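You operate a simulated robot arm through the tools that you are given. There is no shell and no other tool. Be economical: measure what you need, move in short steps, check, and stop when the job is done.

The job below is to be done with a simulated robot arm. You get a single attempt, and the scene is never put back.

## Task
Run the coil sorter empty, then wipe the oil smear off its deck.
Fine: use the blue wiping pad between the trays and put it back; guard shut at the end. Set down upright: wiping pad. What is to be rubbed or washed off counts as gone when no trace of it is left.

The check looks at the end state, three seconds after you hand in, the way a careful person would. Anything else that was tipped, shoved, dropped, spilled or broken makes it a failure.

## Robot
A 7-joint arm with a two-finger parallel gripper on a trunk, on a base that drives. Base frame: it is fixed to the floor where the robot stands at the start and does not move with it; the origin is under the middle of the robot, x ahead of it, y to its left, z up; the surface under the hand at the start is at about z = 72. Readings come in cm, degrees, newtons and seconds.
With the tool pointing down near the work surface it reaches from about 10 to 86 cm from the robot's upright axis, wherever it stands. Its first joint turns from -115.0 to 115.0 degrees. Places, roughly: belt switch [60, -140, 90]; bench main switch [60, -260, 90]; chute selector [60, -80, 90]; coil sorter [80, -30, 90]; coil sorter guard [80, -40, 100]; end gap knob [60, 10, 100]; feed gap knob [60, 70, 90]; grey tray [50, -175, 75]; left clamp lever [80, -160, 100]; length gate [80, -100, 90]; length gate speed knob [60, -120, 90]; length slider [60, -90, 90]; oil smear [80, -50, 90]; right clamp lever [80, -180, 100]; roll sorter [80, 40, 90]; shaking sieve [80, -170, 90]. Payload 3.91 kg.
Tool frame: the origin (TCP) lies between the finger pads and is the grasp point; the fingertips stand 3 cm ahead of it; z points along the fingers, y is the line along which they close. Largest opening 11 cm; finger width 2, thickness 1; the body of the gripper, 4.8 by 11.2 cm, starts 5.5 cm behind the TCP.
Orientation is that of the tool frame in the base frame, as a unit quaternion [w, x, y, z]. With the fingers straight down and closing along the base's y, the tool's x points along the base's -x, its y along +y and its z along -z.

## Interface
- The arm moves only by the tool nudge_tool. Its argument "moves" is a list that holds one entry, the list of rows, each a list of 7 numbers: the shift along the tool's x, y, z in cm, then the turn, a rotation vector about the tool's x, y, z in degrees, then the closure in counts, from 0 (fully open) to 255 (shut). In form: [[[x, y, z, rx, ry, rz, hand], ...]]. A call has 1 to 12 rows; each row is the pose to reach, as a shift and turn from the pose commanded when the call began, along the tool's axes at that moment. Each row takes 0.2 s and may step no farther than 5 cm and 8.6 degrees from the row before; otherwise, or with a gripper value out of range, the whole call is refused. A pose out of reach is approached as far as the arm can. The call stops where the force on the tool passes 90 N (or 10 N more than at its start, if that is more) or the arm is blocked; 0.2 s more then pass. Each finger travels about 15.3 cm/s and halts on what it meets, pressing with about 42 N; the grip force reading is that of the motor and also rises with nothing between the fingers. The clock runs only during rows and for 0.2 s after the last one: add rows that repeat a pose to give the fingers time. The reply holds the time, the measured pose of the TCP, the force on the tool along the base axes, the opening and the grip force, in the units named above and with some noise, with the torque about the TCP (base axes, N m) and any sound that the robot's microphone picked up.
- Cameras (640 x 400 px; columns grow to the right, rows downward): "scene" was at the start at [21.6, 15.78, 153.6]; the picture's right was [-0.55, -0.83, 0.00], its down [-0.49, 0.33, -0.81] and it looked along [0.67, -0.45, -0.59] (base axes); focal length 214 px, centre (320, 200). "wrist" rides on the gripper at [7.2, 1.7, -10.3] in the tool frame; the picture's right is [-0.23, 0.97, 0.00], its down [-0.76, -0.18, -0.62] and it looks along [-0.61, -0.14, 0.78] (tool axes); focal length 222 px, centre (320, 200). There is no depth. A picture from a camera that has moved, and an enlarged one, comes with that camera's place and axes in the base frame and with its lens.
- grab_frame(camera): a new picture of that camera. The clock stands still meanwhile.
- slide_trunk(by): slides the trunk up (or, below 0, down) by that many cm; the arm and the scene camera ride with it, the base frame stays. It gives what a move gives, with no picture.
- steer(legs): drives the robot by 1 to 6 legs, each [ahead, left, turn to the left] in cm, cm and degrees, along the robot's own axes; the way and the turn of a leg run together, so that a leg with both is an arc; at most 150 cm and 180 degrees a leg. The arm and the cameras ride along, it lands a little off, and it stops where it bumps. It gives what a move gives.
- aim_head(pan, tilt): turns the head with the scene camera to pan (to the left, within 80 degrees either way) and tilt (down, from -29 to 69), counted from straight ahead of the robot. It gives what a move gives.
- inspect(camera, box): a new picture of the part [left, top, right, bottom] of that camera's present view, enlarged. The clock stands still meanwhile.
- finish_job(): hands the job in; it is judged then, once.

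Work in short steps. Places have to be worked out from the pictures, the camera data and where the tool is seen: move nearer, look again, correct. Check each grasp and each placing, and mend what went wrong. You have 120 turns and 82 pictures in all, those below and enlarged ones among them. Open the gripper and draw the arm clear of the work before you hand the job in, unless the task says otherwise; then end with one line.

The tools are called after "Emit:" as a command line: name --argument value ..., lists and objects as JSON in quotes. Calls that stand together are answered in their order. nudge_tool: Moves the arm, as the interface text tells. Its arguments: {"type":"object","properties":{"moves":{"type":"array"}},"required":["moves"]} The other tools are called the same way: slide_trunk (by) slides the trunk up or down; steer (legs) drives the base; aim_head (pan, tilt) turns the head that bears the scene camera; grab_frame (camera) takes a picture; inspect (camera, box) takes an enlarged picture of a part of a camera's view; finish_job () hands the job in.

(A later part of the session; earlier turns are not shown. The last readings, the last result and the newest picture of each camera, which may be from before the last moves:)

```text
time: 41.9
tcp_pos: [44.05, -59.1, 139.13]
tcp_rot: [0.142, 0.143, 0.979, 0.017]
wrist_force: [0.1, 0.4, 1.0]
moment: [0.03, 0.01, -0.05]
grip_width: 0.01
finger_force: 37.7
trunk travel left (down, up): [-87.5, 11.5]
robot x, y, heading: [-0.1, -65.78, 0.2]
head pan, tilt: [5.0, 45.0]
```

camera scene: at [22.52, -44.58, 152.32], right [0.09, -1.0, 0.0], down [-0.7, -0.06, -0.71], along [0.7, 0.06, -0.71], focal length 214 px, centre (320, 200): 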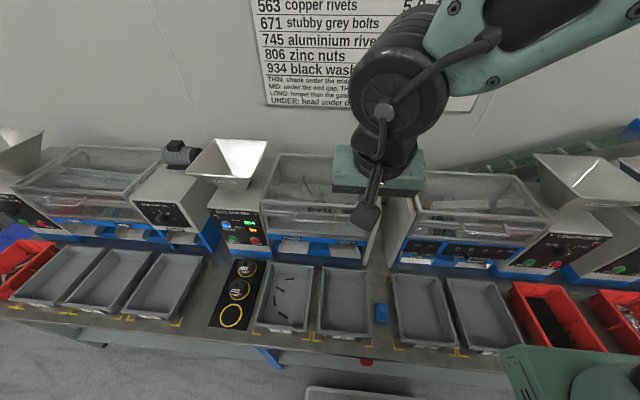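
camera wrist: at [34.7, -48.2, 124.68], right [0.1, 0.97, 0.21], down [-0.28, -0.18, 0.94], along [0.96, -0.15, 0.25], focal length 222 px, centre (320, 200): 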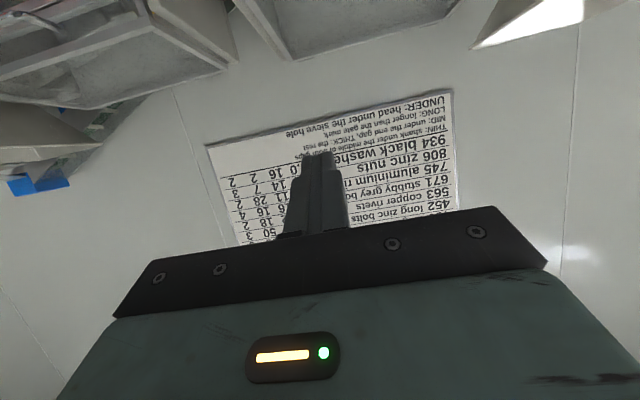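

It moves freely that way. I undo the roll, finish uprighting and go up and to the right, back near the initial posture.

Emit:
nudge_tool --moves '[[[0, 0, -3, 0, 0, -8, 255], [0, 0, -6, 0, 0, -16, 255]]]'

Emit:
nudge_tool --moves '[[[-1, -3, -3, 0, 4, 0, 255], [-2, -6, -6, 0, 8, 0, 255], [-3, -9, -9, 0, 12, 0, 255], [-4, -12, -12, 0, 16.3, 0, 255], [-5, -16, -14, 0, 16.3, 0, 255], [-6, -20, -14, 0, 16.3, 0, 255], [-7, -24, -14, 0, 16.3, 0, 255], [-8, -28, -14, 0, 16.3, 0, 255], [-9, -32, -14, 0, 16.3, 0, 255], [-9, -36, -14, 0, 16.3, 0, 255], [-9, -40, -14, 0, 16.3, 0, 255]]]'

```text
time: 42.5
tcp_pos: [42.38, -58.9, 144.88]
tcp_rot: [0.141, 0.004, 0.99, -0.003]
wrist_force: [0.8, 0.5, 0.8]
moment: [0.03, 0.01, -0.04]
grip_width: 0.02
finger_force: 37.7
trunk travel left (down, up): [-87.5, 11.5]
robot x, y, heading: [0.15, -65.72, 0.2]
head pan, tilt: [5.0, 45.0]
```

```text
time: 44.9
tcp_pos: [47.25, -97.32, 158.75]
tcp_rot: [0.0, 0.005, 1.0, -0.003]
wrist_force: [0.2, 0.8, 0.0]
moment: [-0.12, -0.02, 0.02]
grip_width: 0.0
finger_force: 37.8
out of reach, approached as far as the arm can: row 9, 10, 11
trunk travel left (down, up): [-87.5, 11.5]
robot x, y, heading: [0.56, -66.33, 0.1]
head pan, tilt: [5.0, 45.0]
```

Upright again near the initial posture. I repeat the path that worked: sweep left at height, then descend with a gradual tilt.

Emit:
nudge_tool --moves '[[[-2, 3, 0, 0, 0, 0, 255], [-4, 6, 0, 0, 0, 0, 255], [-6, 9, 0, 0, 0, 0, 255], [-8, 12, 0, 0, 0, 0, 255], [-8, 16, 0, 0, 0, 0, 255], [-8, 20.5, 0, 0, 0, 0, 255], [-8, 25, 0, 0, 0, 0, 255], [-8, 29, 2, 0, 0, 0, 255], [-6.5, 29, 6.5, 0, 0, 0, 255], [-5, 29, 11, 0, 0, 0, 255], [-3.5, 28, 15.5, 0, 0, 0, 255], [-2, 27, 20, 0, 0, 0, 255]]]'

Emit:
nudge_tool --moves '[[[0, 3.06, 2.5, 0, -4.5, 0, 255], [0, 6.12, 5, 0, -9, 0, 255], [0, 9.18, 7.5, 0, -13.5, 0, 255], [0, 12.24, 10, 0, -18, 0, 255], [0, 15.3, 12.5, 0, -22.5, 0, 255], [0, 18.36, 15, 0, -27, 0, 255], [0, 21.42, 17.5, 0, -31.5, 0, 255], [0, 24.48, 20, 0, -36, 0, 255], [0, 27.54, 22.5, 0, -40.5, 0, 255], [0, 30.6, 25, 0, -45, 0, 255], [0, 30.6, 27, 0, -47, 0, 255]]]'

```text
time: 47.5
tcp_pos: [49.28, -70.61, 138.47]
tcp_rot: [0.0, 0.005, 1.0, -0.002]
wrist_force: [-0.1, 0.3, -0.3]
moment: [-0.01, -0.01, -0.01]
grip_width: 0.0
finger_force: 37.8
trunk travel left (down, up): [-87.5, 11.5]
robot x, y, heading: [0.67, -65.84, 0.5]
head pan, tilt: [5.0, 45.0]
```

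```text
time: 49.9
tcp_pos: [49.55, -39.99, 111.43]
tcp_rot: [0.399, 0.004, 0.917, -0.003]
wrist_force: [-0.2, -0.3, -0.6]
moment: [0.0, -0.02, 0.0]
grip_width: 0.02
finger_force: 38.0
trunk travel left (down, up): [-87.5, 11.5]
robot x, y, heading: [0.22, -65.96, 0.2]
head pan, tilt: [5.0, 45.0]
```

Good posture. I go down to handle level and flatten the tool further.

Emit:
nudge_tool --moves '[[[2, 0.3, 1.9, 0, -5, 0, 255], [4, 0.5, 3.8, 0, -10, 0, 255], [6, 0.8, 5.6, 0, -15, 0, 255], [8, 1, 7.5, 0, -20, 0, 255], [8, 1, 7.5, 0, -20, 0, 255]]]'

Emit:
grab_frame --camera "wrist"

Emit:
grab_frame --camera "scene"

```text
time: 51.1
tcp_pos: [49.68, -39.11, 100.44]
tcp_rot: [0.552, 0.002, 0.834, -0.004]
wrist_force: [0.0, 0.3, 0.1]
moment: [0.03, 0.0, 0.0]
grip_width: 0.0
finger_force: 38.1
trunk travel left (down, up): [-87.5, 11.5]
robot x, y, heading: [0.28, -66.27, 0.1]
head pan, tilt: [5.0, 45.0]
```

```text
46 pictures are left
camera wrist: at [37.31, -37.35, 97.86], right [0.1, 0.97, 0.21], down [-0.28, -0.17, 0.94], along [0.96, -0.15, 0.25], focal length 222 px, centre (320, 200)
```

wrist: 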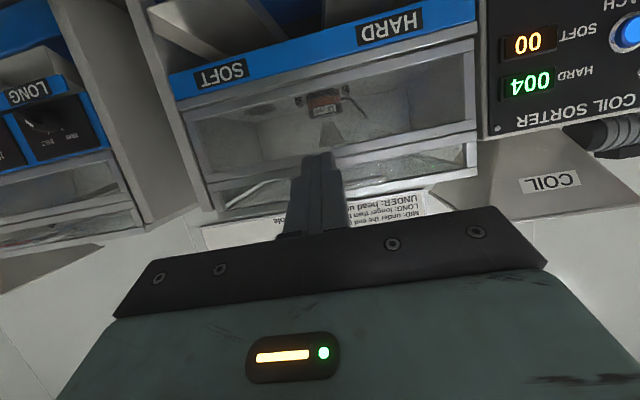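

```text
45 pictures are left
camera scene: at [22.52, -44.59, 152.32], right [0.09, -1.0, 0.0], down [-0.7, -0.06, -0.71], along [0.7, 0.06, -0.71], focal length 214 px, centre (320, 200)
```

scene: 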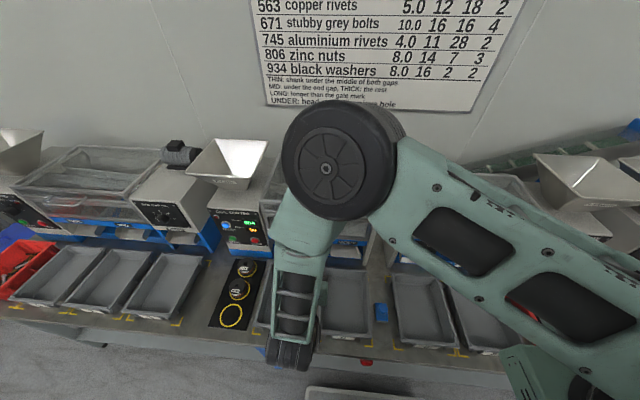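

I enlarge the wrist view around the handle.

Emit:
inspect --camera "wrist" --box '[170, 60, 490, 240]'

```text
2.00 times, centred on (330, 150) of wrist
camera zoom: at [37.31, -37.35, 97.86], right [0.1, 0.97, 0.21], down [-0.28, -0.17, 0.94], along [0.96, -0.15, 0.25], focal length 444 px, centre (300, 300)
```

zoom: 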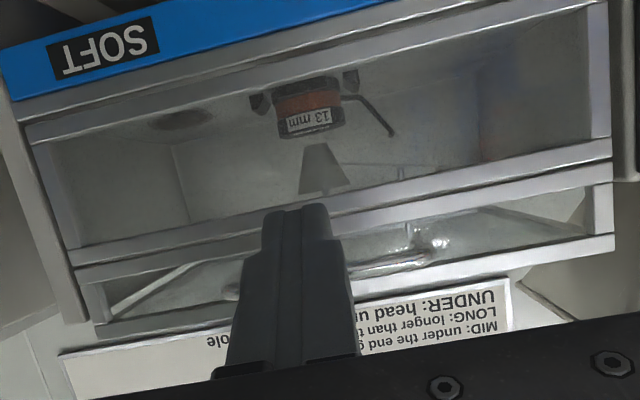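

The bar is confirmed at (62.5, …, 103.3) on the lid's front strip. I slide the closed fingers in just under it.

Emit:
nudge_tool --moves '[[[-1.5, 0, 3.2, 0, 0, 0, 255], [-3, 0, 6.3, 0, 0, 0, 255], [-4.2, 0, 8.8, 0, 0, 0, 255], [-5, 0, 10.5, 0, 0, 0, 255], [-5, 0, 10.5, 0, 0, 0, 255]]]'

Emit:
inspect --camera "wrist" --box '[170, 60, 490, 240]'

```text
time: 52.3
tcp_pos: [61.37, -39.08, 100.92]
tcp_rot: [0.551, 0.003, 0.834, -0.004]
wrist_force: [-0.5, -0.2, 0.5]
moment: [0.0, -0.01, -0.02]
grip_width: 0.0
finger_force: 37.7
trunk travel left (down, up): [-87.5, 11.5]
robot x, y, heading: [0.17, -66.26, 0.3]
head pan, tilt: [5.0, 45.0]
```

```text
2.00 times, centred on (330, 150) of wrist
camera zoom: at [48.98, -37.36, 98.35], right [0.1, 0.97, 0.21], down [-0.28, -0.17, 0.95], along [0.96, -0.15, 0.25], focal length 444 px, centre (300, 300)
```

zoom: 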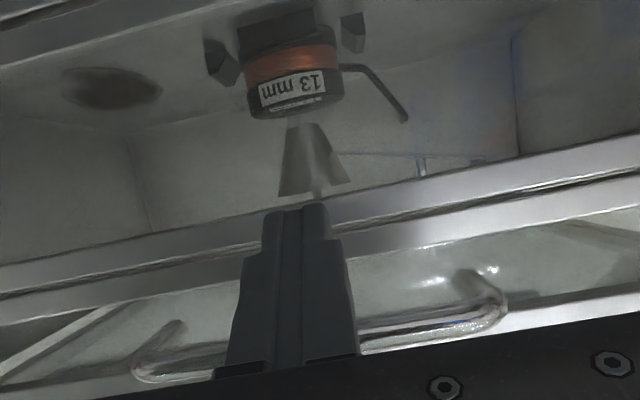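

Fingers are beneath the bar. I lift gently 4 cm and read the force.

Emit:
nudge_tool --moves '[[[-0.9, 0, -0.4, 0, 0, 0, 255], [-1.84, 0, -0.78, 0, 0, 0, 255], [-2.76, 0, -1.17, 0, 0, 0, 255], [-3.68, 0, -1.56, 0, 0, 0, 255]]]'

Emit:
inspect --camera "wrist" --box '[170, 60, 490, 240]'

```text
time: 53.3
tcp_pos: [61.17, -39.06, 104.98]
tcp_rot: [0.551, 0.002, 0.834, -0.004]
wrist_force: [-4.8, -0.3, -1.2]
moment: [-0.04, -0.04, 0.05]
grip_width: 0.0
finger_force: 38.0
trunk travel left (down, up): [-87.5, 11.5]
robot x, y, heading: [-0.02, -66.13, -0.0]
head pan, tilt: [5.0, 45.0]
```

```text
2.00 times, centred on (330, 150) of wrist
camera zoom: at [48.84, -37.33, 102.36], right [0.1, 0.97, 0.2], down [-0.28, -0.17, 0.95], along [0.96, -0.15, 0.25], focal length 444 px, centre (300, 300)
```

zoom: 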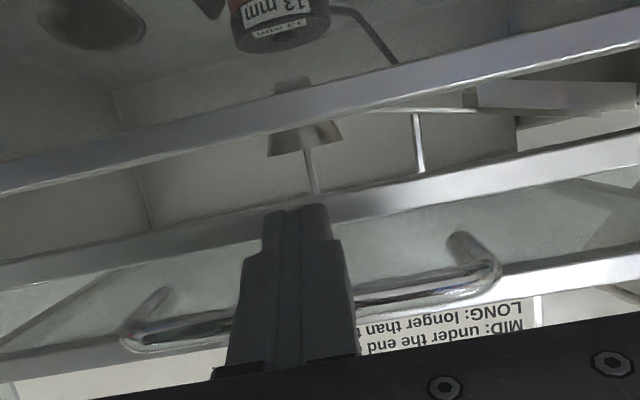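

The lid lifts easily (about 5 N). I follow the arc about a rear hinge, first to about 35–40°.

Emit:
nudge_tool --moves '[[[-2.65, 0, -0.9, 0, 0, 0, 255], [-5.3, 0, -1.6, 0, 0, 0, 255], [-8.1, 0, -1.9, 0, 2, 0, 255], [-11, 0, -2, 0, 4, 0, 255], [-13.6, 0, -1.9, 0, 7, 0, 255], [-16.2, 0, -1.8, 0, 10, 0, 255], [-16.2, 0, -1.8, 0, 10, 0, 255]]]'

Emit:
grab_frame --camera "wrist"

Emit:
grab_frame --camera "scene"

```text
time: 54.9
tcp_pos: [66.06, -39.08, 120.52]
tcp_rot: [0.476, 0.003, 0.879, -0.004]
wrist_force: [-0.3, -0.7, -0.1]
moment: [-0.01, -0.03, 0.0]
grip_width: 0.0
finger_force: 37.7
trunk travel left (down, up): [-87.5, 11.5]
robot x, y, heading: [0.07, -66.13, 0.2]
head pan, tilt: [5.0, 45.0]
```

```text
41 pictures are left
camera wrist: at [53.36, -37.34, 120.22], right [0.13, 0.97, 0.19], down [-0.11, -0.17, 0.98], along [0.99, -0.15, 0.08], focal length 222 px, centre (320, 200)
```

wrist: 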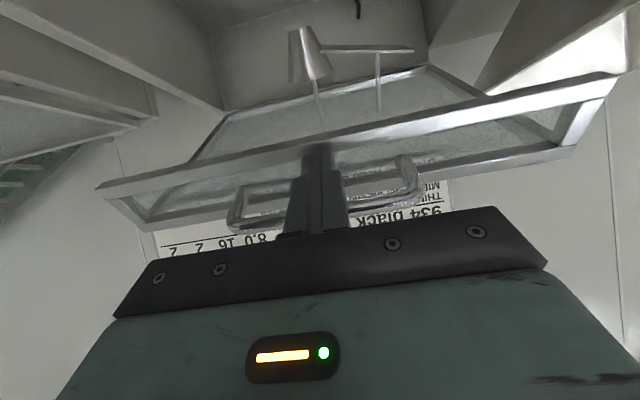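

```text
40 pictures are left
camera scene: at [22.52, -44.58, 152.32], right [0.09, -1.0, 0.0], down [-0.7, -0.06, -0.71], along [0.7, 0.06, -0.71], focal length 214 px, centre (320, 200)
```

scene: 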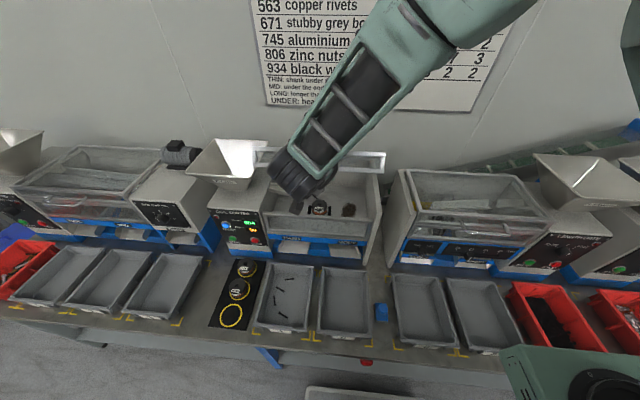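

The lid is at roughly 35°. I continue along the arc to about 75°, tilting a bit more downward.

Emit:
nudge_tool --moves '[[[-2.8, 0, 0.1, 0, 1, 0, 255], [-5.5, 0, 0.5, 0, 3, 0, 255], [-8.3, 0, 1, 0, 5, 0, 255], [-10.9, 0, 1.7, 0, 7, 0, 255], [-13.4, 0, 2.7, 0, 9, 0, 255], [-15.9, 0, 3.9, 0, 11, 0, 255], [-18.2, 0, 5.4, 0, 12, 0, 255], [-20.5, 0, 7, 0, 12, 0, 255], [-20.5, 0, 7, 0, 12, 0, 255]]]'

Emit:
grab_frame --camera "wrist"

Emit:
grab_frame --camera "scene"

```text
time: 56.9
tcp_pos: [82.96, -39.17, 134.4]
tcp_rot: [0.385, 0.003, 0.923, -0.001]
wrist_force: [-10.5, 1.3, 33.9]
moment: [0.07, -0.18, -0.16]
grip_width: 0.0
finger_force: 37.2
trunk travel left (down, up): [-87.5, 11.5]
robot x, y, heading: [0.4, -65.85, 0.2]
head pan, tilt: [5.0, 45.0]
```

```text
39 pictures are left
camera wrist: at [70.37, -37.39, 136.6], right [0.17, 0.97, 0.16], down [0.09, -0.18, 0.98], along [0.98, -0.15, -0.12], focal length 222 px, centre (320, 200)
```

wrist: 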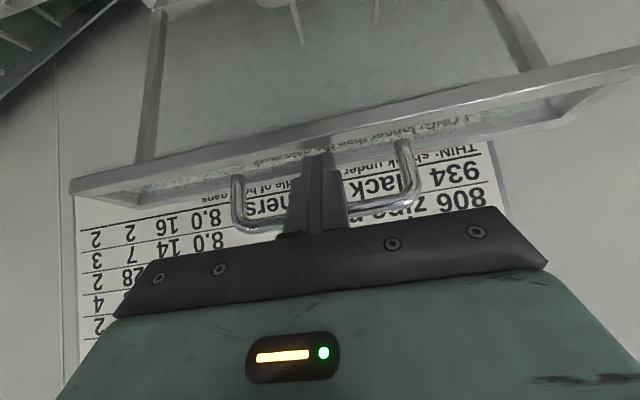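

```text
38 pictures are left
camera scene: at [22.26, -44.62, 152.39], right [0.09, -1.0, 0.0], down [-0.7, -0.06, -0.71], along [0.71, 0.06, -0.71], focal length 214 px, centre (320, 200)
```

scene: 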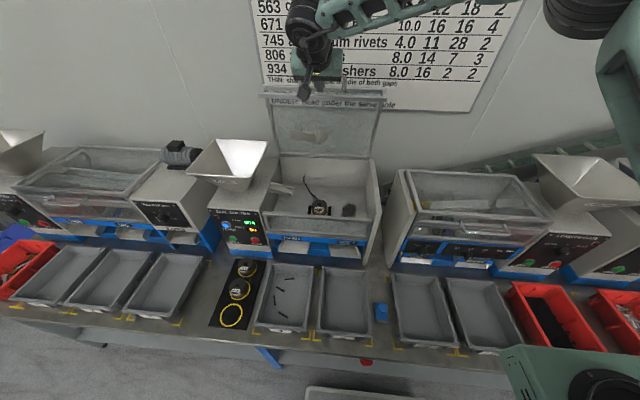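

The lid stands at about 75–80°. I ease back a little to see whether it stays by itself.

Emit:
nudge_tool --moves '[[[0.4, 0, -0.8, 0, 0, 0, 255], [0.8, 0, -1.5, 0, 0, 0, 255], [0.8, 0, -1.5, 0, 0, 0, 255], [0.8, 0, -1.5, 0, 0, 0, 255]]]'

Emit:
inspect --camera "wrist" --box '[60, 40, 640, 240]'

```text
time: 57.9
tcp_pos: [81.41, -39.25, 134.26]
tcp_rot: [0.382, 0.004, 0.924, -0.004]
wrist_force: [-0.1, 0.0, 0.5]
moment: [0.0, 0.0, -0.01]
grip_width: 0.0
finger_force: 37.9
trunk travel left (down, up): [-87.5, 11.5]
robot x, y, heading: [0.28, -66.17, 0.1]
head pan, tilt: [5.0, 45.0]
```

```text
1.10 times, centred on (350, 140) of wrist
camera zoom: at [68.98, -37.44, 136.57], right [0.17, 0.97, 0.16], down [0.1, -0.17, 0.98], along [0.98, -0.15, -0.13], focal length 245 px, centre (287, 266)
```

zoom: 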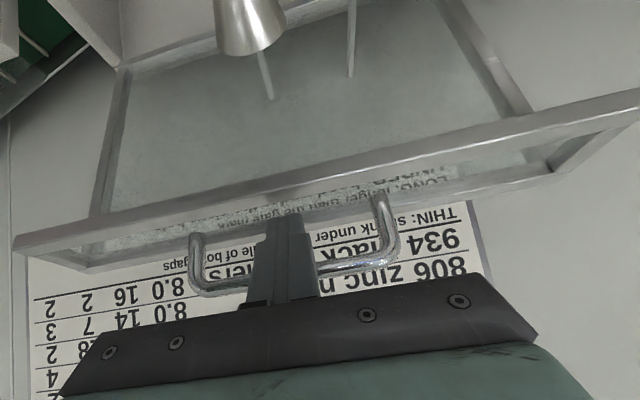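

Zero force and the lid stays. I withdraw along the finger axis and then back toward me.

Emit:
nudge_tool --moves '[[[0, 0, -2, 0, 0, 0, 255], [0, 0, -4, 0, 0, 0, 255], [0, 0, -6.5, 0, 0, 0, 255], [1.5, 0, -9, 0, 0, 0, 255], [4, 0, -12, 0, 0, 0, 255], [7, 0, -15, 0, 0, 0, 255]]]'

Emit:
grab_frame --camera "scene"

Emit:
inspect --camera "scene" --box '[240, 80, 420, 345]'

```text
time: 59.3
tcp_pos: [65.89, -39.09, 140.09]
tcp_rot: [0.382, 0.004, 0.924, -0.004]
wrist_force: [-0.4, 0.1, -0.5]
moment: [0.0, 0.01, -0.02]
grip_width: 0.01
finger_force: 38.1
trunk travel left (down, up): [-87.5, 11.5]
robot x, y, heading: [0.19, -66.01, 0.3]
head pan, tilt: [5.0, 45.0]
```

```text
36 pictures are left
camera scene: at [22.57, -44.58, 152.31], right [0.09, -1.0, 0.0], down [-0.7, -0.06, -0.71], along [0.7, 0.06, -0.71], focal length 214 px, centre (320, 200)
```

scene: 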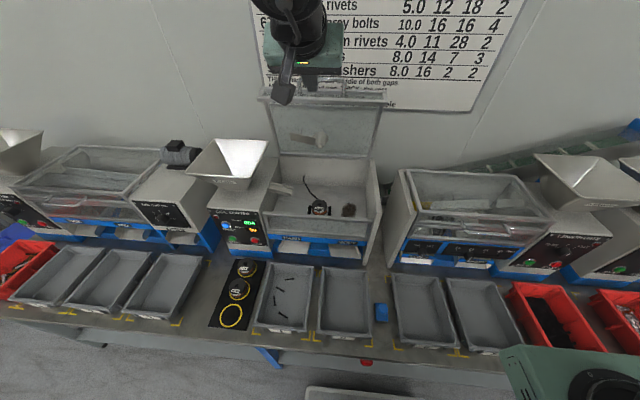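

```text
1.51 times, centred on (330, 212) of scene
camera zoom: at [22.57, -44.58, 152.31], right [0.09, -1.0, 0.0], down [-0.7, -0.06, -0.71], along [0.7, 0.06, -0.71], focal length 324 px, centre (305, 181)
```

zoom: 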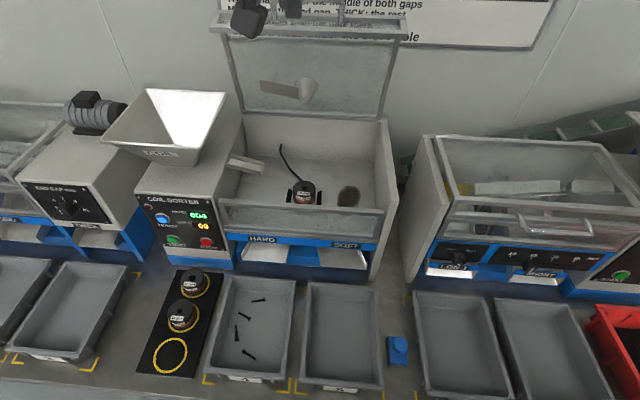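

The guard stays up. Now the pad: smear ≈ (80,-51), pad knob ≈ (48.5,-63). I zoom on both.

Emit:
inspect --camera "scene" --box '[350, 280, 420, 330]'

Emit:
inspect --camera "scene" --box '[260, 160, 390, 260]'

```text
8.00 times, centred on (385, 305) of scene
camera zoom: at [22.57, -44.58, 152.31], right [0.09, -1.0, 0.0], down [-0.7, -0.06, -0.71], along [0.7, 0.06, -0.71], focal length 1716 px, centre (-200, -640)
```

zoom: 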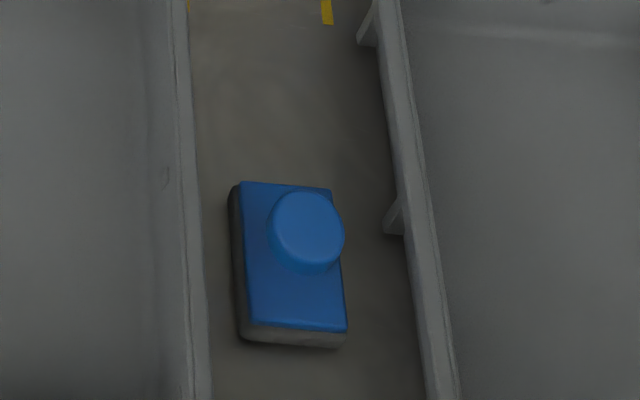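

```text
4.00 times, centred on (325, 210) of scene
camera zoom: at [22.57, -44.58, 152.31], right [0.09, -1.0, 0.0], down [-0.7, -0.06, -0.71], along [0.7, 0.06, -0.71], focal length 858 px, centre (300, 160)
```

zoom: 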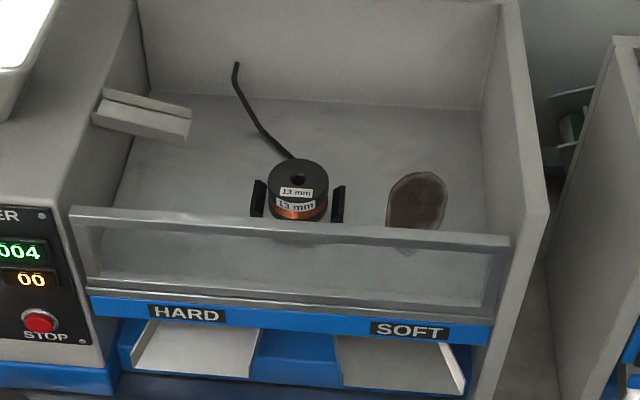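

The pad (≈4×6 cm block with a 3 cm knob) sits at (48.6,-63.2) between trays; smear spans about x 73–83, y -48.5…-54.5. The lid's front strip overhangs at x≈81–88, close to where the wrist will be, so I first press it further open, gently, beside the handle.

Emit:
nudge_tool --moves '[[[0, -3, 1, 0, 0, 0, 255], [0, -6, 3, 0, 0, 0, 255], [-0.2, -9, 5.5, 0, 0, 0, 255], [-0.5, -11, 8.5, 0, 0, 0, 255], [-0.7, -11, 10.7, 0, 0, 0, 255], [-1.7, -11, 11.7, 0, 0, 0, 255], [-2.7, -11, 12.7, 0, 0, 0, 255], [-3.7, -11, 13.7, 0, 0, 0, 255], [-4.7, -11, 14.7, 0, 0, 0, 255]]]'

Emit:
grab_frame --camera "wrist"

```text
time: 61.3
tcp_pos: [79.41, -50.25, 133.01]
tcp_rot: [0.384, 0.004, 0.923, -0.004]
wrist_force: [0.5, 0.3, -0.9]
moment: [-0.02, 0.0, 0.02]
grip_width: 0.02
finger_force: 37.4
trunk travel left (down, up): [-87.5, 11.5]
robot x, y, heading: [-0.16, -66.1, 0.4]
head pan, tilt: [5.0, 45.0]
```

```text
32 pictures are left
camera wrist: at [66.96, -48.42, 135.27], right [0.17, 0.97, 0.16], down [0.1, -0.17, 0.98], along [0.98, -0.15, -0.12], focal length 222 px, centre (320, 200)
```

wrist: 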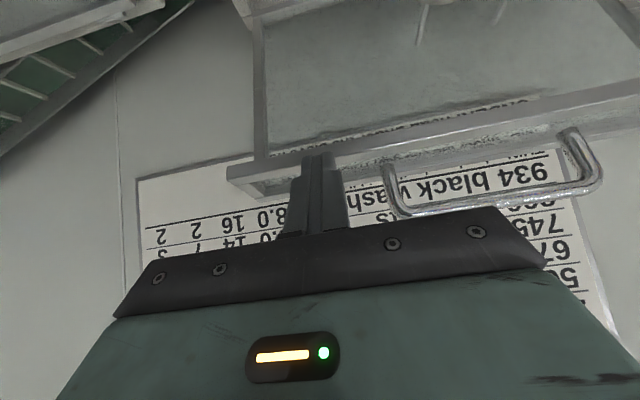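

No contact yet with the tip at x≈81.5. I advance further in 0.7 cm steps.

Emit:
nudge_tool --moves '[[[-0.7, 0, 0.7, 0, 0, 0, 255], [-1.4, 0, 1.4, 0, 0, 0, 255], [-2, 0, 2, 0, 0, 0, 255], [-2.5, 0, 2.5, 0, 0, 0, 255], [-3, 0, 3, 0, 0, 0, 255], [-3.5, 0, 3.5, 0, 0, 0, 255], [-4, 0, 4, 0, 0, 0, 255]]]'

Emit:
grab_frame --camera "wrist"

```text
time: 62.9
tcp_pos: [84.7, -50.14, 134.33]
tcp_rot: [0.392, 0.005, 0.92, -0.001]
wrist_force: [-10.4, 0.9, 61.3]
moment: [0.5, -1.18, 0.09]
grip_width: 0.0
finger_force: 37.4
trunk travel left (down, up): [-87.5, 11.5]
robot x, y, heading: [0.23, -65.93, 0.3]
head pan, tilt: [5.0, 45.0]
```

```text
31 pictures are left
camera wrist: at [72.28, -48.39, 136.39], right [0.16, 0.97, 0.17], down [0.08, -0.18, 0.98], along [0.98, -0.15, -0.1], focal length 222 px, centre (320, 200)
```

wrist: 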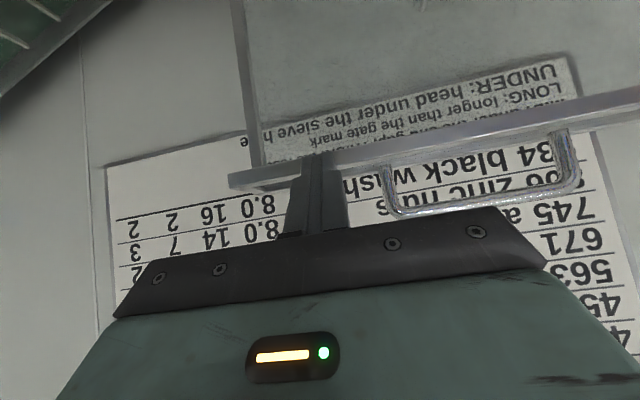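

The lid moved further open, nearly vertical, but now the tip presses on the strip; I back off up and toward me.

Emit:
nudge_tool --moves '[[[0, 0, -3, 0, 0, 0, 255], [0, 0, -7, 0, 0, 0, 255], [2, 0, -11, 0, 0, 0, 255], [4, 0, -15, 0, 0, 0, 255], [6, 0, -19, 0, 0, 0, 255]]]'

Emit:
grab_frame --camera "scene"

```text
time: 64.1
tcp_pos: [67.45, -50.15, 142.2]
tcp_rot: [0.381, 0.005, 0.924, -0.005]
wrist_force: [0.6, 0.6, 0.4]
moment: [0.02, 0.01, -0.03]
grip_width: 0.0
finger_force: 37.1
trunk travel left (down, up): [-87.5, 11.5]
robot x, y, heading: [0.44, -65.91, 0.2]
head pan, tilt: [5.0, 45.0]
```

```text
30 pictures are left
camera scene: at [22.59, -44.59, 152.3], right [0.09, -1.0, 0.0], down [-0.7, -0.06, -0.71], along [0.7, 0.06, -0.71], focal length 214 px, centre (320, 200)
```

scene: 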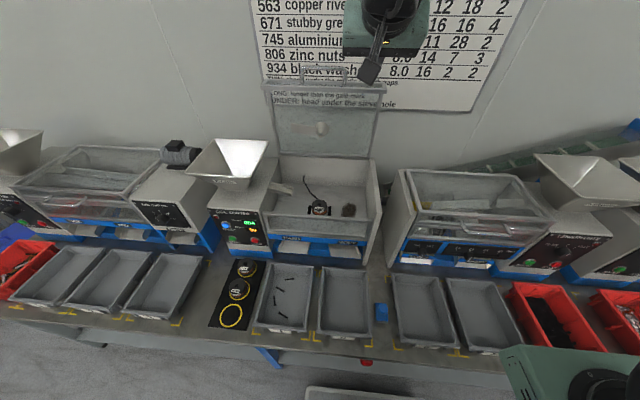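

The lid is near vertical now. I go tool-down above the pad, fingers opened to about 5 cm.

Emit:
nudge_tool --moves '[[[2.5, -1, 0.2, 0, 4.5, 0, 200], [5, -2, 0.4, 0, 9, 0, 170], [7.5, -3.5, 0.6, 0, 13.5, 0, 150], [10, -5, 0.8, 0, 18, 0, 145], [12.5, -6.5, 1, 0, 22.5, 0, 145], [15, -8, 1.1, 0, 27, 0, 145], [17.5, -9.5, 1.3, 0, 31.5, 0, 145], [20, -11, 1.5, 0, 36, 0, 145], [22.5, -12.2, 1.7, 0, 40.5, 0, 145], [25, -13, 1.9, 0, 45, 0, 145], [26.5, -13, 1.9, 0, 45, 0, 145]]]'

Emit:
grab_frame --camera "wrist"

```text
time: 66.5
tcp_pos: [49.73, -62.91, 122.21]
tcp_rot: [-0.002, 0.004, 1.0, -0.001]
wrist_force: [0.0, 0.6, -0.6]
moment: [0.0, 0.0, 0.0]
grip_width: 4.73
finger_force: 0.0
trunk travel left (down, up): [-87.5, 11.5]
robot x, y, heading: [-0.13, -65.85, 0.4]
head pan, tilt: [5.0, 45.0]
```

```text
29 pictures are left
camera wrist: at [42.6, -61.19, 132.58], right [0.24, 0.97, 0.0], down [0.76, -0.18, 0.62], along [0.6, -0.15, -0.78], focal length 222 px, centre (320, 200)
```

wrist: 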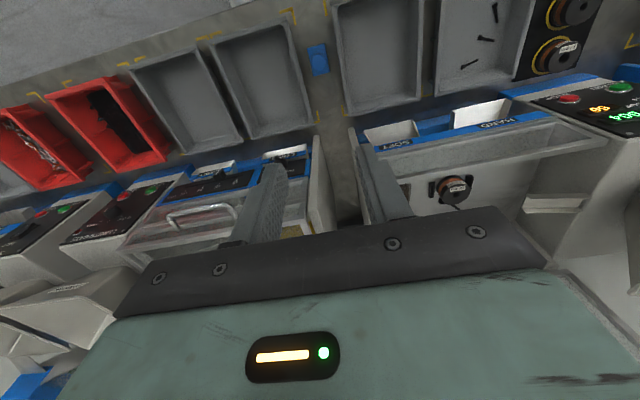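

Pad knob confirmed at about (48.3,-63.2). I descend to z≈84 and recheck.

Emit:
nudge_tool --moves '[[[0.3, -0.1, 4.5, 0, 0, 0, 145], [0.6, -0.2, 9, 0, 0, 0, 145], [0.9, -0.3, 13.5, 0, 0, 0, 145], [1.2, -0.3, 18, 0, 0, 0, 145], [1.2, -0.3, 22.5, 0, 0, 0, 145], [1.2, -0.3, 27, 0, 0, 0, 145], [1.2, -0.3, 31.5, 0, 0, 0, 145], [1.2, -0.3, 35, 0, 0, 0, 145], [1.2, -0.3, 38, 0, 0, 0, 145]]]'

Emit:
grab_frame --camera "wrist"

Emit:
inspect --camera "scene" --box '[330, 250, 430, 330]'

```text
time: 68.5
tcp_pos: [48.69, -63.39, 84.24]
tcp_rot: [0.001, 0.004, 1.0, -0.002]
wrist_force: [0.5, -0.4, -0.7]
moment: [0.01, -0.03, 0.02]
grip_width: 4.74
finger_force: 0.0
trunk travel left (down, up): [-87.5, 11.5]
robot x, y, heading: [0.22, -65.8, 0.2]
head pan, tilt: [5.0, 45.0]
```

```text
28 pictures are left
camera wrist: at [41.46, -61.64, 94.58], right [0.24, 0.97, 0.0], down [0.76, -0.18, 0.62], along [0.61, -0.15, -0.78], focal length 222 px, centre (320, 200)
```

wrist: 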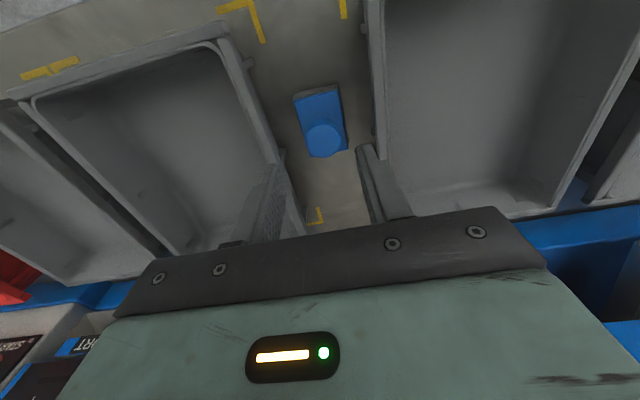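

```text
5.00 times, centred on (380, 290) of scene
camera zoom: at [22.5, -44.6, 152.33], right [0.09, -1.0, 0.0], down [-0.7, -0.06, -0.71], along [0.7, 0.06, -0.71], focal length 1072 px, centre (20, -250)
```

zoom: 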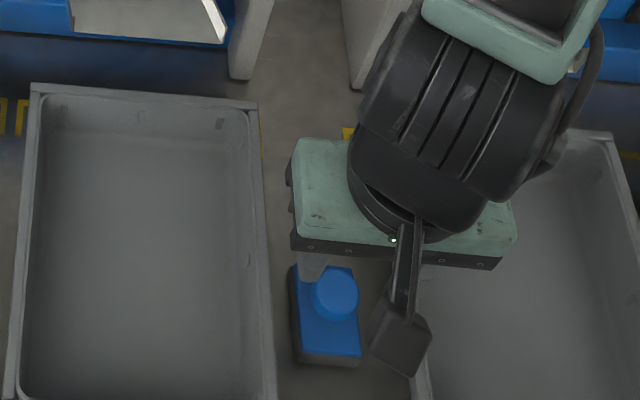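

Knob top ≈ (48.7,-63.1,78). I descend to TCP z≈79 so the tips straddle the knob.

Emit:
nudge_tool --moves '[[[0, 0.2, 2.5, 0, 0, 0, 145], [0, 0.2, 4.2, 0, 0, 0, 145], [0, 0.2, 5.2, 0, 0, 0, 145]]]'

Emit:
inspect --camera "wrist" --box '[220, 60, 460, 260]'

```text
time: 69.3
tcp_pos: [48.74, -63.06, 79.04]
tcp_rot: [0.001, 0.004, 1.0, -0.001]
wrist_force: [0.8, -0.6, 0.0]
moment: [-0.03, -0.02, -0.03]
grip_width: 4.75
finger_force: 0.0
trunk travel left (down, up): [-87.5, 11.5]
robot x, y, heading: [0.02, -65.99, 0.4]
head pan, tilt: [5.0, 45.0]
```

```text
2.00 times, centred on (340, 160) of wrist
camera zoom: at [41.39, -61.41, 89.4], right [0.24, 0.97, 0.0], down [0.76, -0.18, 0.62], along [0.6, -0.15, -0.78], focal length 444 px, centre (280, 280)
```

zoom: 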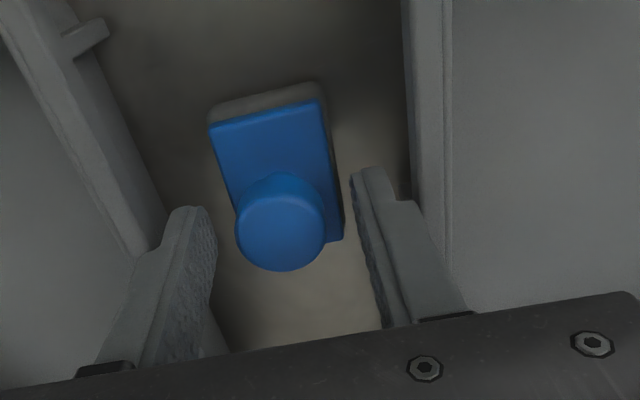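

Aligned laterally; knob is about 0.4 cm further from me and its top nearer 77.5. I shift, lower slightly and close.

Emit:
nudge_tool --moves '[[[-0.4, 0, 0, 0, 0, 0, 145], [-0.4, 0, 0.4, 0, 0, 0, 145], [-0.4, 0, 0.7, 0, 0, 0, 145], [-0.4, 0, 0.7, 0, 0, 0, 145]]]'

Emit:
nudge_tool --moves '[[[0, 0, 0, 0, 0, 0, 200], [0, 0, 0, 0, 0, 0, 255], [0, 0, 0, 0, 0, 0, 255], [0, 0, 0, 0, 0, 0, 255]]]'

Emit:
inspect --camera "wrist" --box '[220, 60, 460, 260]'

```text
time: 70.3
tcp_pos: [49.17, -63.11, 78.4]
tcp_rot: [0.0, 0.004, 1.0, -0.002]
wrist_force: [-0.1, 1.4, -0.5]
moment: [0.01, 0.02, -0.02]
grip_width: 4.72
finger_force: 0.1
trunk travel left (down, up): [-87.5, 11.5]
robot x, y, heading: [0.5, -66.0, 0.1]
head pan, tilt: [5.0, 45.0]
```

```text
time: 71.3
tcp_pos: [48.94, -63.18, 78.28]
tcp_rot: [-0.001, 0.004, 1.0, -0.003]
wrist_force: [1.1, 0.1, -0.3]
moment: [-0.02, -0.02, -0.03]
grip_width: 2.82
finger_force: 42.2
trunk travel left (down, up): [-87.5, 11.5]
robot x, y, heading: [0.07, -65.76, 0.4]
head pan, tilt: [5.0, 45.0]
```

```text
2.00 times, centred on (340, 160) of wrist
camera zoom: at [41.8, -61.42, 88.72], right [0.24, 0.97, 0.0], down [0.76, -0.18, 0.62], along [0.6, -0.15, -0.78], focal length 444 px, centre (280, 280)
```

zoom: 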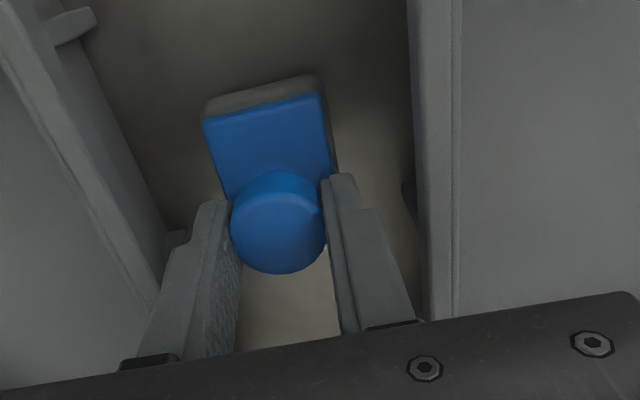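

Gripped (2.8 cm). I lift the pad straight up to clear the trays and the front glass; it hangs 6.3 cm below the TCP.

Emit:
nudge_tool --moves '[[[0, 0, -2, 0, 0, 0, 255], [0, 0, -5, 0, 0, 0, 255], [0, 0, -9.5, 0, 0, 0, 255], [0, 0, -14, 0, 0, 0, 255], [0, 0, -18.5, 0, 0, 0, 255], [0, 0, -23, 0, 0, 0, 255], [0, 0, -27.5, 0, 0, 0, 255], [0, 0, -32, 0, 0, 0, 255], [0, 0, -36, 0, 0, 0, 255]]]'

Emit:
nudge_tool --moves '[[[-4, 1.7, 0, 0, 0, 0, 255], [-8, 3.4, 0, 0, 0, 0, 255], [-12, 5.1, 0, 0, 0, 0, 255], [-16, 6.8, 0, 0, 0, 0, 255], [-20, 8.5, 0, 0, 0, 0, 255], [-24, 10.2, 0, 0, 0, 0, 255], [-28, 12, 0, 0, 0, 0, 255], [-28, 12, 0, 0, 0, 0, 255]]]'

Emit:
grab_frame --camera "wrist"

Emit:
grab_frame --camera "scene"

```text
time: 73.3
tcp_pos: [49.12, -62.91, 114.29]
tcp_rot: [-0.001, 0.006, 1.0, -0.002]
wrist_force: [0.2, -0.9, -0.2]
moment: [-0.02, 0.03, -0.03]
grip_width: 0.0
finger_force: 37.4
trunk travel left (down, up): [-87.5, 11.5]
robot x, y, heading: [0.13, -66.16, 0.4]
head pan, tilt: [5.0, 45.0]
```

```text
time: 75.1
tcp_pos: [77.37, -51.19, 114.16]
tcp_rot: [-0.001, 0.004, 1.0, -0.002]
wrist_force: [0.4, -1.2, -0.6]
moment: [-0.02, 0.01, 0.04]
grip_width: 0.01
finger_force: 38.2
trunk travel left (down, up): [-87.5, 11.5]
robot x, y, heading: [0.23, -65.82, 0.1]
head pan, tilt: [5.0, 45.0]
```

```text
24 pictures are left
camera wrist: at [70.09, -49.5, 124.61], right [0.24, 0.97, 0.0], down [0.76, -0.18, 0.62], along [0.6, -0.15, -0.78], focal length 222 px, centre (320, 200)
```

wrist: 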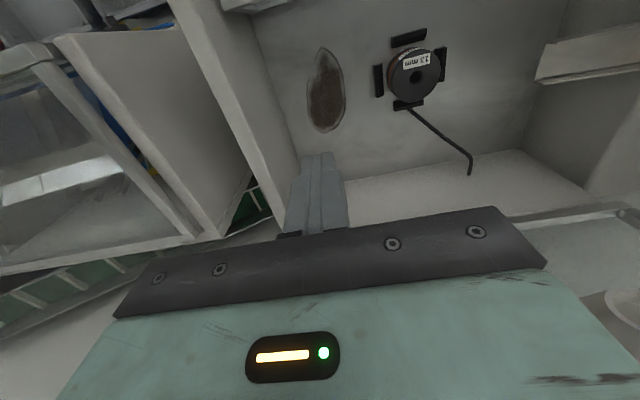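

```text
23 pictures are left
camera scene: at [22.53, -44.59, 152.31], right [0.09, -1.0, 0.0], down [-0.7, -0.06, -0.71], along [0.7, 0.06, -0.71], focal length 214 px, centre (320, 200)
```

scene: 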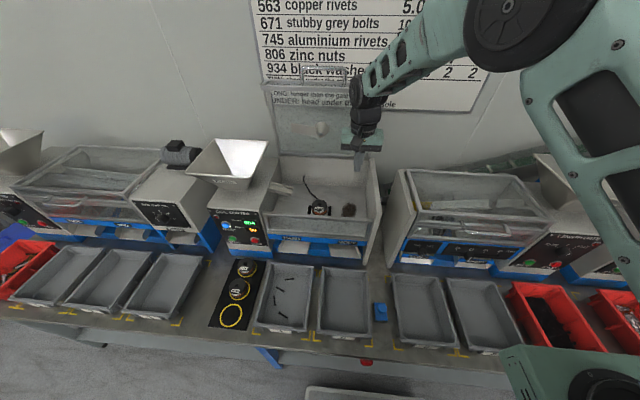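

The fingers closed to zero: the grip slipped and the pad stayed in place. I got a good view of the smear (x 72.5–83.8, y -48…-54). I go back and grip the knob deeper; first a look at the pad.

Emit:
nudge_tool --moves '[[[4, -1.7, 0, 0, 0, 0, 200], [8, -3.4, 0, 0, 0, 0, 145], [12, -5.1, 0, 0, 0, 0, 145], [16, -6.8, 0, 0, 0, 0, 145], [20, -8.5, 0, 0, 0, 0, 145], [24, -10.2, 0, 0, 0, 0, 145], [28.3, -12, 0, 0, 0, 0, 145], [28.3, -12, 4.5, 0, 0, 0, 145], [28.3, -12, 9, 0, 0, 0, 145], [28.3, -12, 13.5, 0, 0, 0, 145], [28.3, -12, 18, 0, 0, 0, 145], [28.3, -12, 22, 0, 0, 0, 145]]]'

Emit:
nudge_tool --moves '[[[0, 0, 4, 0, 0, 0, 145], [0, 0, 8, 0, 0, 0, 145], [0, 0, 11, 0, 0, 0, 145]]]'

Emit:
inspect --camera "wrist" --box '[220, 60, 460, 260]'

```text
time: 77.7
tcp_pos: [48.7, -63.17, 92.34]
tcp_rot: [0.0, 0.004, 1.0, -0.002]
wrist_force: [-0.1, -0.3, 0.7]
moment: [-0.01, -0.01, -0.04]
grip_width: 4.77
finger_force: 0.0
trunk travel left (down, up): [-87.5, 11.5]
robot x, y, heading: [0.29, -66.16, -0.2]
head pan, tilt: [5.0, 45.0]
```

```text
time: 78.5
tcp_pos: [48.73, -63.29, 81.27]
tcp_rot: [0.0, 0.005, 1.0, -0.002]
wrist_force: [0.5, 0.0, 0.8]
moment: [0.02, -0.02, 0.01]
grip_width: 4.73
finger_force: 0.1
trunk travel left (down, up): [-87.5, 11.5]
robot x, y, heading: [0.14, -66.25, 0.4]
head pan, tilt: [5.0, 45.0]
```

```text
2.00 times, centred on (340, 160) of wrist
camera zoom: at [41.43, -61.42, 91.74], right [0.24, 0.97, 0.0], down [0.76, -0.18, 0.62], along [0.61, -0.15, -0.78], focal length 444 px, centre (280, 280)
```

zoom: 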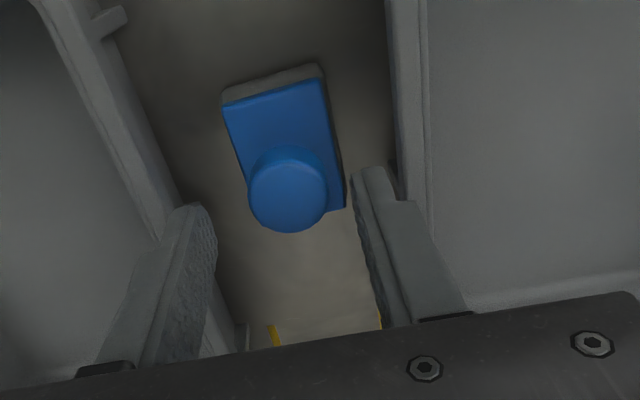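

Knob centre ≈ (48.8,-63.0,77.7 top). I go down deeper in small steps watching for contact with the block.

Emit:
nudge_tool --moves '[[[0, 0.2, 2, 0, 0, 0, 145], [0, 0.2, 3, 0, 0, 0, 145], [0, 0.2, 3.4, 0, 0, 0, 145], [0, 0.2, 3.7, 0, 0, 0, 145]]]'

Emit:
nudge_tool --moves '[[[0, 0, 0.3, 0, 0, 0, 145], [0, 0, 0.5, 0, 0, 0, 145]]]'

Emit:
nudge_tool --moves '[[[0, 0, 0.3, 0, 0, 0, 145], [0, 0, 0.5, 0, 0, 0, 145]]]'

```text
time: 79.5
tcp_pos: [48.74, -63.03, 77.67]
tcp_rot: [0.0, 0.005, 1.0, -0.001]
wrist_force: [-0.6, 0.0, -0.5]
moment: [0.02, 0.01, -0.01]
grip_width: 4.75
finger_force: 0.0
trunk travel left (down, up): [-87.5, 11.5]
robot x, y, heading: [0.1, -65.89, 0.3]
head pan, tilt: [5.0, 45.0]
```

```text
time: 80.1
tcp_pos: [48.73, -63.01, 77.12]
tcp_rot: [0.001, 0.005, 1.0, -0.001]
wrist_force: [-0.4, -0.7, -0.3]
moment: [-0.03, 0.01, 0.01]
grip_width: 4.77
finger_force: 0.1
trunk travel left (down, up): [-87.5, 11.5]
robot x, y, heading: [0.22, -66.09, 0.3]
head pan, tilt: [5.0, 45.0]
```

```text
time: 80.7
tcp_pos: [48.69, -63.02, 76.69]
tcp_rot: [0.0, 0.004, 1.0, -0.002]
wrist_force: [0.1, -0.4, 0.8]
moment: [-0.01, 0.0, -0.03]
grip_width: 4.75
finger_force: 0.1
trunk travel left (down, up): [-87.5, 11.5]
robot x, y, heading: [0.2, -66.07, 0.0]
head pan, tilt: [5.0, 45.0]
```

No contact because the open fingers straddle the 4 cm block. I raise, narrow the opening to about 3.4 cm, and descend to feel the block's top.

Emit:
nudge_tool --moves '[[[0, 0, -0.9, 0, 0, 0, 145], [0, 0, -1.8, 0, 0, 0, 145], [0, 0, -1.8, 0, 0, 0, 176], [0, 0, -1.8, 0, 0, 0, 176]]]'

Emit:
nudge_tool --moves '[[[0, 0, 0.4, 0, 0, 0, 176], [0, 0, 0.7, 0, 0, 0, 176]]]'

Emit:
nudge_tool --moves '[[[0, 0, 0.3, 0, 0, 0, 176], [0, 0, 0.5, 0, 0, 0, 176]]]'

```text
time: 81.7
tcp_pos: [48.71, -63.04, 78.44]
tcp_rot: [0.0, 0.005, 1.0, -0.002]
wrist_force: [0.5, -0.2, 0.1]
moment: [-0.01, 0.01, 0.0]
grip_width: 3.43
finger_force: 0.1
trunk travel left (down, up): [-87.5, 11.5]
robot x, y, heading: [0.08, -66.07, 0.2]
head pan, tilt: [5.0, 45.0]
```

```text
time: 82.3
tcp_pos: [48.71, -62.81, 77.74]
tcp_rot: [0.0, 0.005, 1.0, -0.002]
wrist_force: [-0.2, 0.1, 0.3]
moment: [-0.02, -0.01, 0.02]
grip_width: 3.42
finger_force: 0.0
trunk travel left (down, up): [-87.5, 11.5]
robot x, y, heading: [0.17, -65.7, 0.3]
head pan, tilt: [5.0, 45.0]
```

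```text
time: 82.9
tcp_pos: [48.73, -63.04, 77.45]
tcp_rot: [0.0, 0.004, 1.0, -0.002]
wrist_force: [-1.3, -0.5, 24.7]
moment: [0.12, -0.02, 0.02]
grip_width: 3.38
finger_force: 0.1
trunk travel left (down, up): [-87.5, 11.5]
robot x, y, heading: [0.25, -65.98, 0.1]
head pan, tilt: [5.0, 45.0]
```

Block top felt at z≈74.4. I raise slightly and close on the full knob height, then test-lift.

Emit:
nudge_tool --moves '[[[0, 0, -0.35, 0, 0, 0, 176], [0, 0, -0.35, 0, 0, 0, 255], [0, 0, -0.35, 0, 0, 0, 255], [0, 0, -0.35, 0, 0, 0, 255]]]'

Emit:
nudge_tool --moves '[[[0, 0, -0.8, 0, 0, 0, 255], [0, 0, -1.6, 0, 0, 0, 255], [0, 0, -2.5, 0, 0, 0, 255], [0, 0, -3.5, 0, 0, 0, 255]]]'

Emit:
inspect --camera "wrist" --box '[220, 60, 460, 260]'

```text
time: 83.9
tcp_pos: [48.77, -62.89, 77.61]
tcp_rot: [0.0, 0.005, 1.0, -0.001]
wrist_force: [-0.4, 0.6, 0.3]
moment: [0.0, -0.01, 0.02]
grip_width: 2.82
finger_force: 42.0
trunk travel left (down, up): [-87.5, 11.5]
robot x, y, heading: [0.06, -66.11, 0.2]
head pan, tilt: [5.0, 45.0]
```

```text
time: 84.9
tcp_pos: [48.73, -63.04, 81.0]
tcp_rot: [-0.001, 0.005, 1.0, -0.002]
wrist_force: [0.5, -0.3, -0.5]
moment: [0.0, 0.0, -0.02]
grip_width: 2.83
finger_force: 41.9
trunk travel left (down, up): [-87.5, 11.5]
robot x, y, heading: [0.52, -65.89, 0.2]
head pan, tilt: [5.0, 45.0]
```

```text
2.00 times, centred on (340, 160) of wrist
camera zoom: at [41.53, -61.23, 91.43], right [0.24, 0.97, 0.0], down [0.76, -0.18, 0.62], along [0.6, -0.15, -0.78], focal length 444 px, centre (280, 280)
```

zoom: 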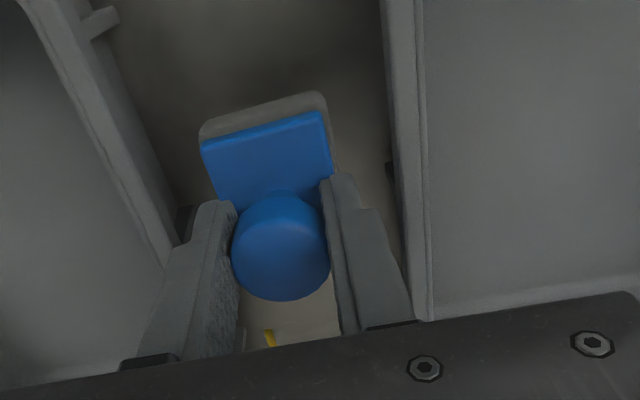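

Held firmly with the pad off the bench. I lift to z≈114 and carry it over the smear, more slowly.

Emit:
nudge_tool --moves '[[[0, 0, -3, 0, 0, 0, 255], [0, 0, -6, 0, 0, 0, 255], [0, 0, -9, 0, 0, 0, 255], [0, 0, -12, 0, 0, 0, 255], [0, 0, -15, 0, 0, 0, 255], [0, 0, -18, 0, 0, 0, 255], [0, 0, -21, 0, 0, 0, 255], [0, 0, -24, 0, 0, 0, 255], [0, 0, -27, 0, 0, 0, 255], [0, 0, -30, 0, 0, 0, 255], [0, 0, -33, 0, 0, 0, 255]]]'

Emit:
nudge_tool --moves '[[[-3, 1.2, 0, 0, 0, 0, 255], [-6, 2.4, 0, 0, 0, 0, 255], [-9, 3.6, 0, 0, 0, 0, 255], [-12, 5, 0, 0, 0, 0, 255], [-15, 6.4, 0, 0, 0, 0, 255], [-18, 7.8, 0, 0, 0, 0, 255], [-21, 9.2, 0, 0, 0, 0, 255], [-24, 10.6, 0, 0, 0, 0, 255], [-27.5, 12.3, 0, 0, 0, 0, 255], [-27.5, 12.3, 3, 0, 0, 0, 255], [-27.5, 12.3, 6, 0, 0, 0, 255], [-27.5, 12.3, 9, 0, 0, 0, 255]]]'

Emit:
grab_frame --camera "wrist"

Emit:
inspect --camera "scene" --box '[260, 80, 420, 260]'

```text
time: 87.3
tcp_pos: [48.68, -62.89, 114.13]
tcp_rot: [-0.001, 0.005, 1.0, -0.003]
wrist_force: [0.4, 0.0, 0.0]
moment: [-0.05, 0.04, 0.0]
grip_width: 2.83
finger_force: 42.0
trunk travel left (down, up): [-87.5, 11.5]
robot x, y, heading: [0.39, -66.15, -0.2]
head pan, tilt: [5.0, 45.0]
```

```text
time: 89.9
tcp_pos: [76.57, -50.9, 105.01]
tcp_rot: [0.0, 0.004, 1.0, -0.002]
wrist_force: [-0.3, 0.0, 0.0]
moment: [-0.02, -0.02, 0.03]
grip_width: 2.82
finger_force: 42.2
trunk travel left (down, up): [-87.5, 11.5]
robot x, y, heading: [0.28, -66.41, 0.3]
head pan, tilt: [5.0, 45.0]
```

```text
20 pictures are left
camera wrist: at [69.26, -49.07, 115.49], right [0.24, 0.97, 0.0], down [0.76, -0.18, 0.62], along [0.61, -0.15, -0.78], focal length 222 px, centre (320, 200)
```

wrist: 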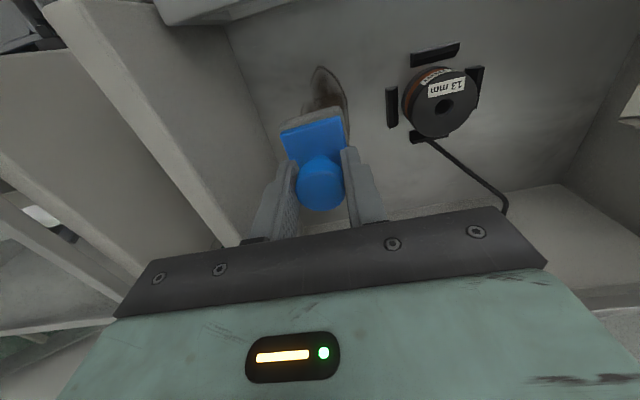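

```text
2.22 times, centred on (340, 170) of scene
camera zoom: at [22.5, -44.59, 152.32], right [0.09, -1.0, 0.0], down [-0.7, -0.06, -0.71], along [0.7, 0.06, -0.71], focal length 477 px, centre (276, 267)
```

zoom: 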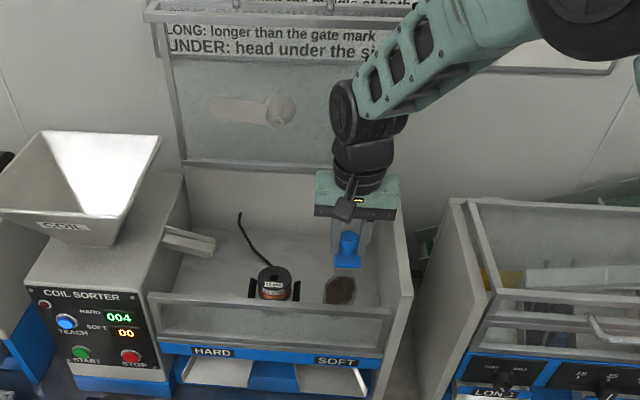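

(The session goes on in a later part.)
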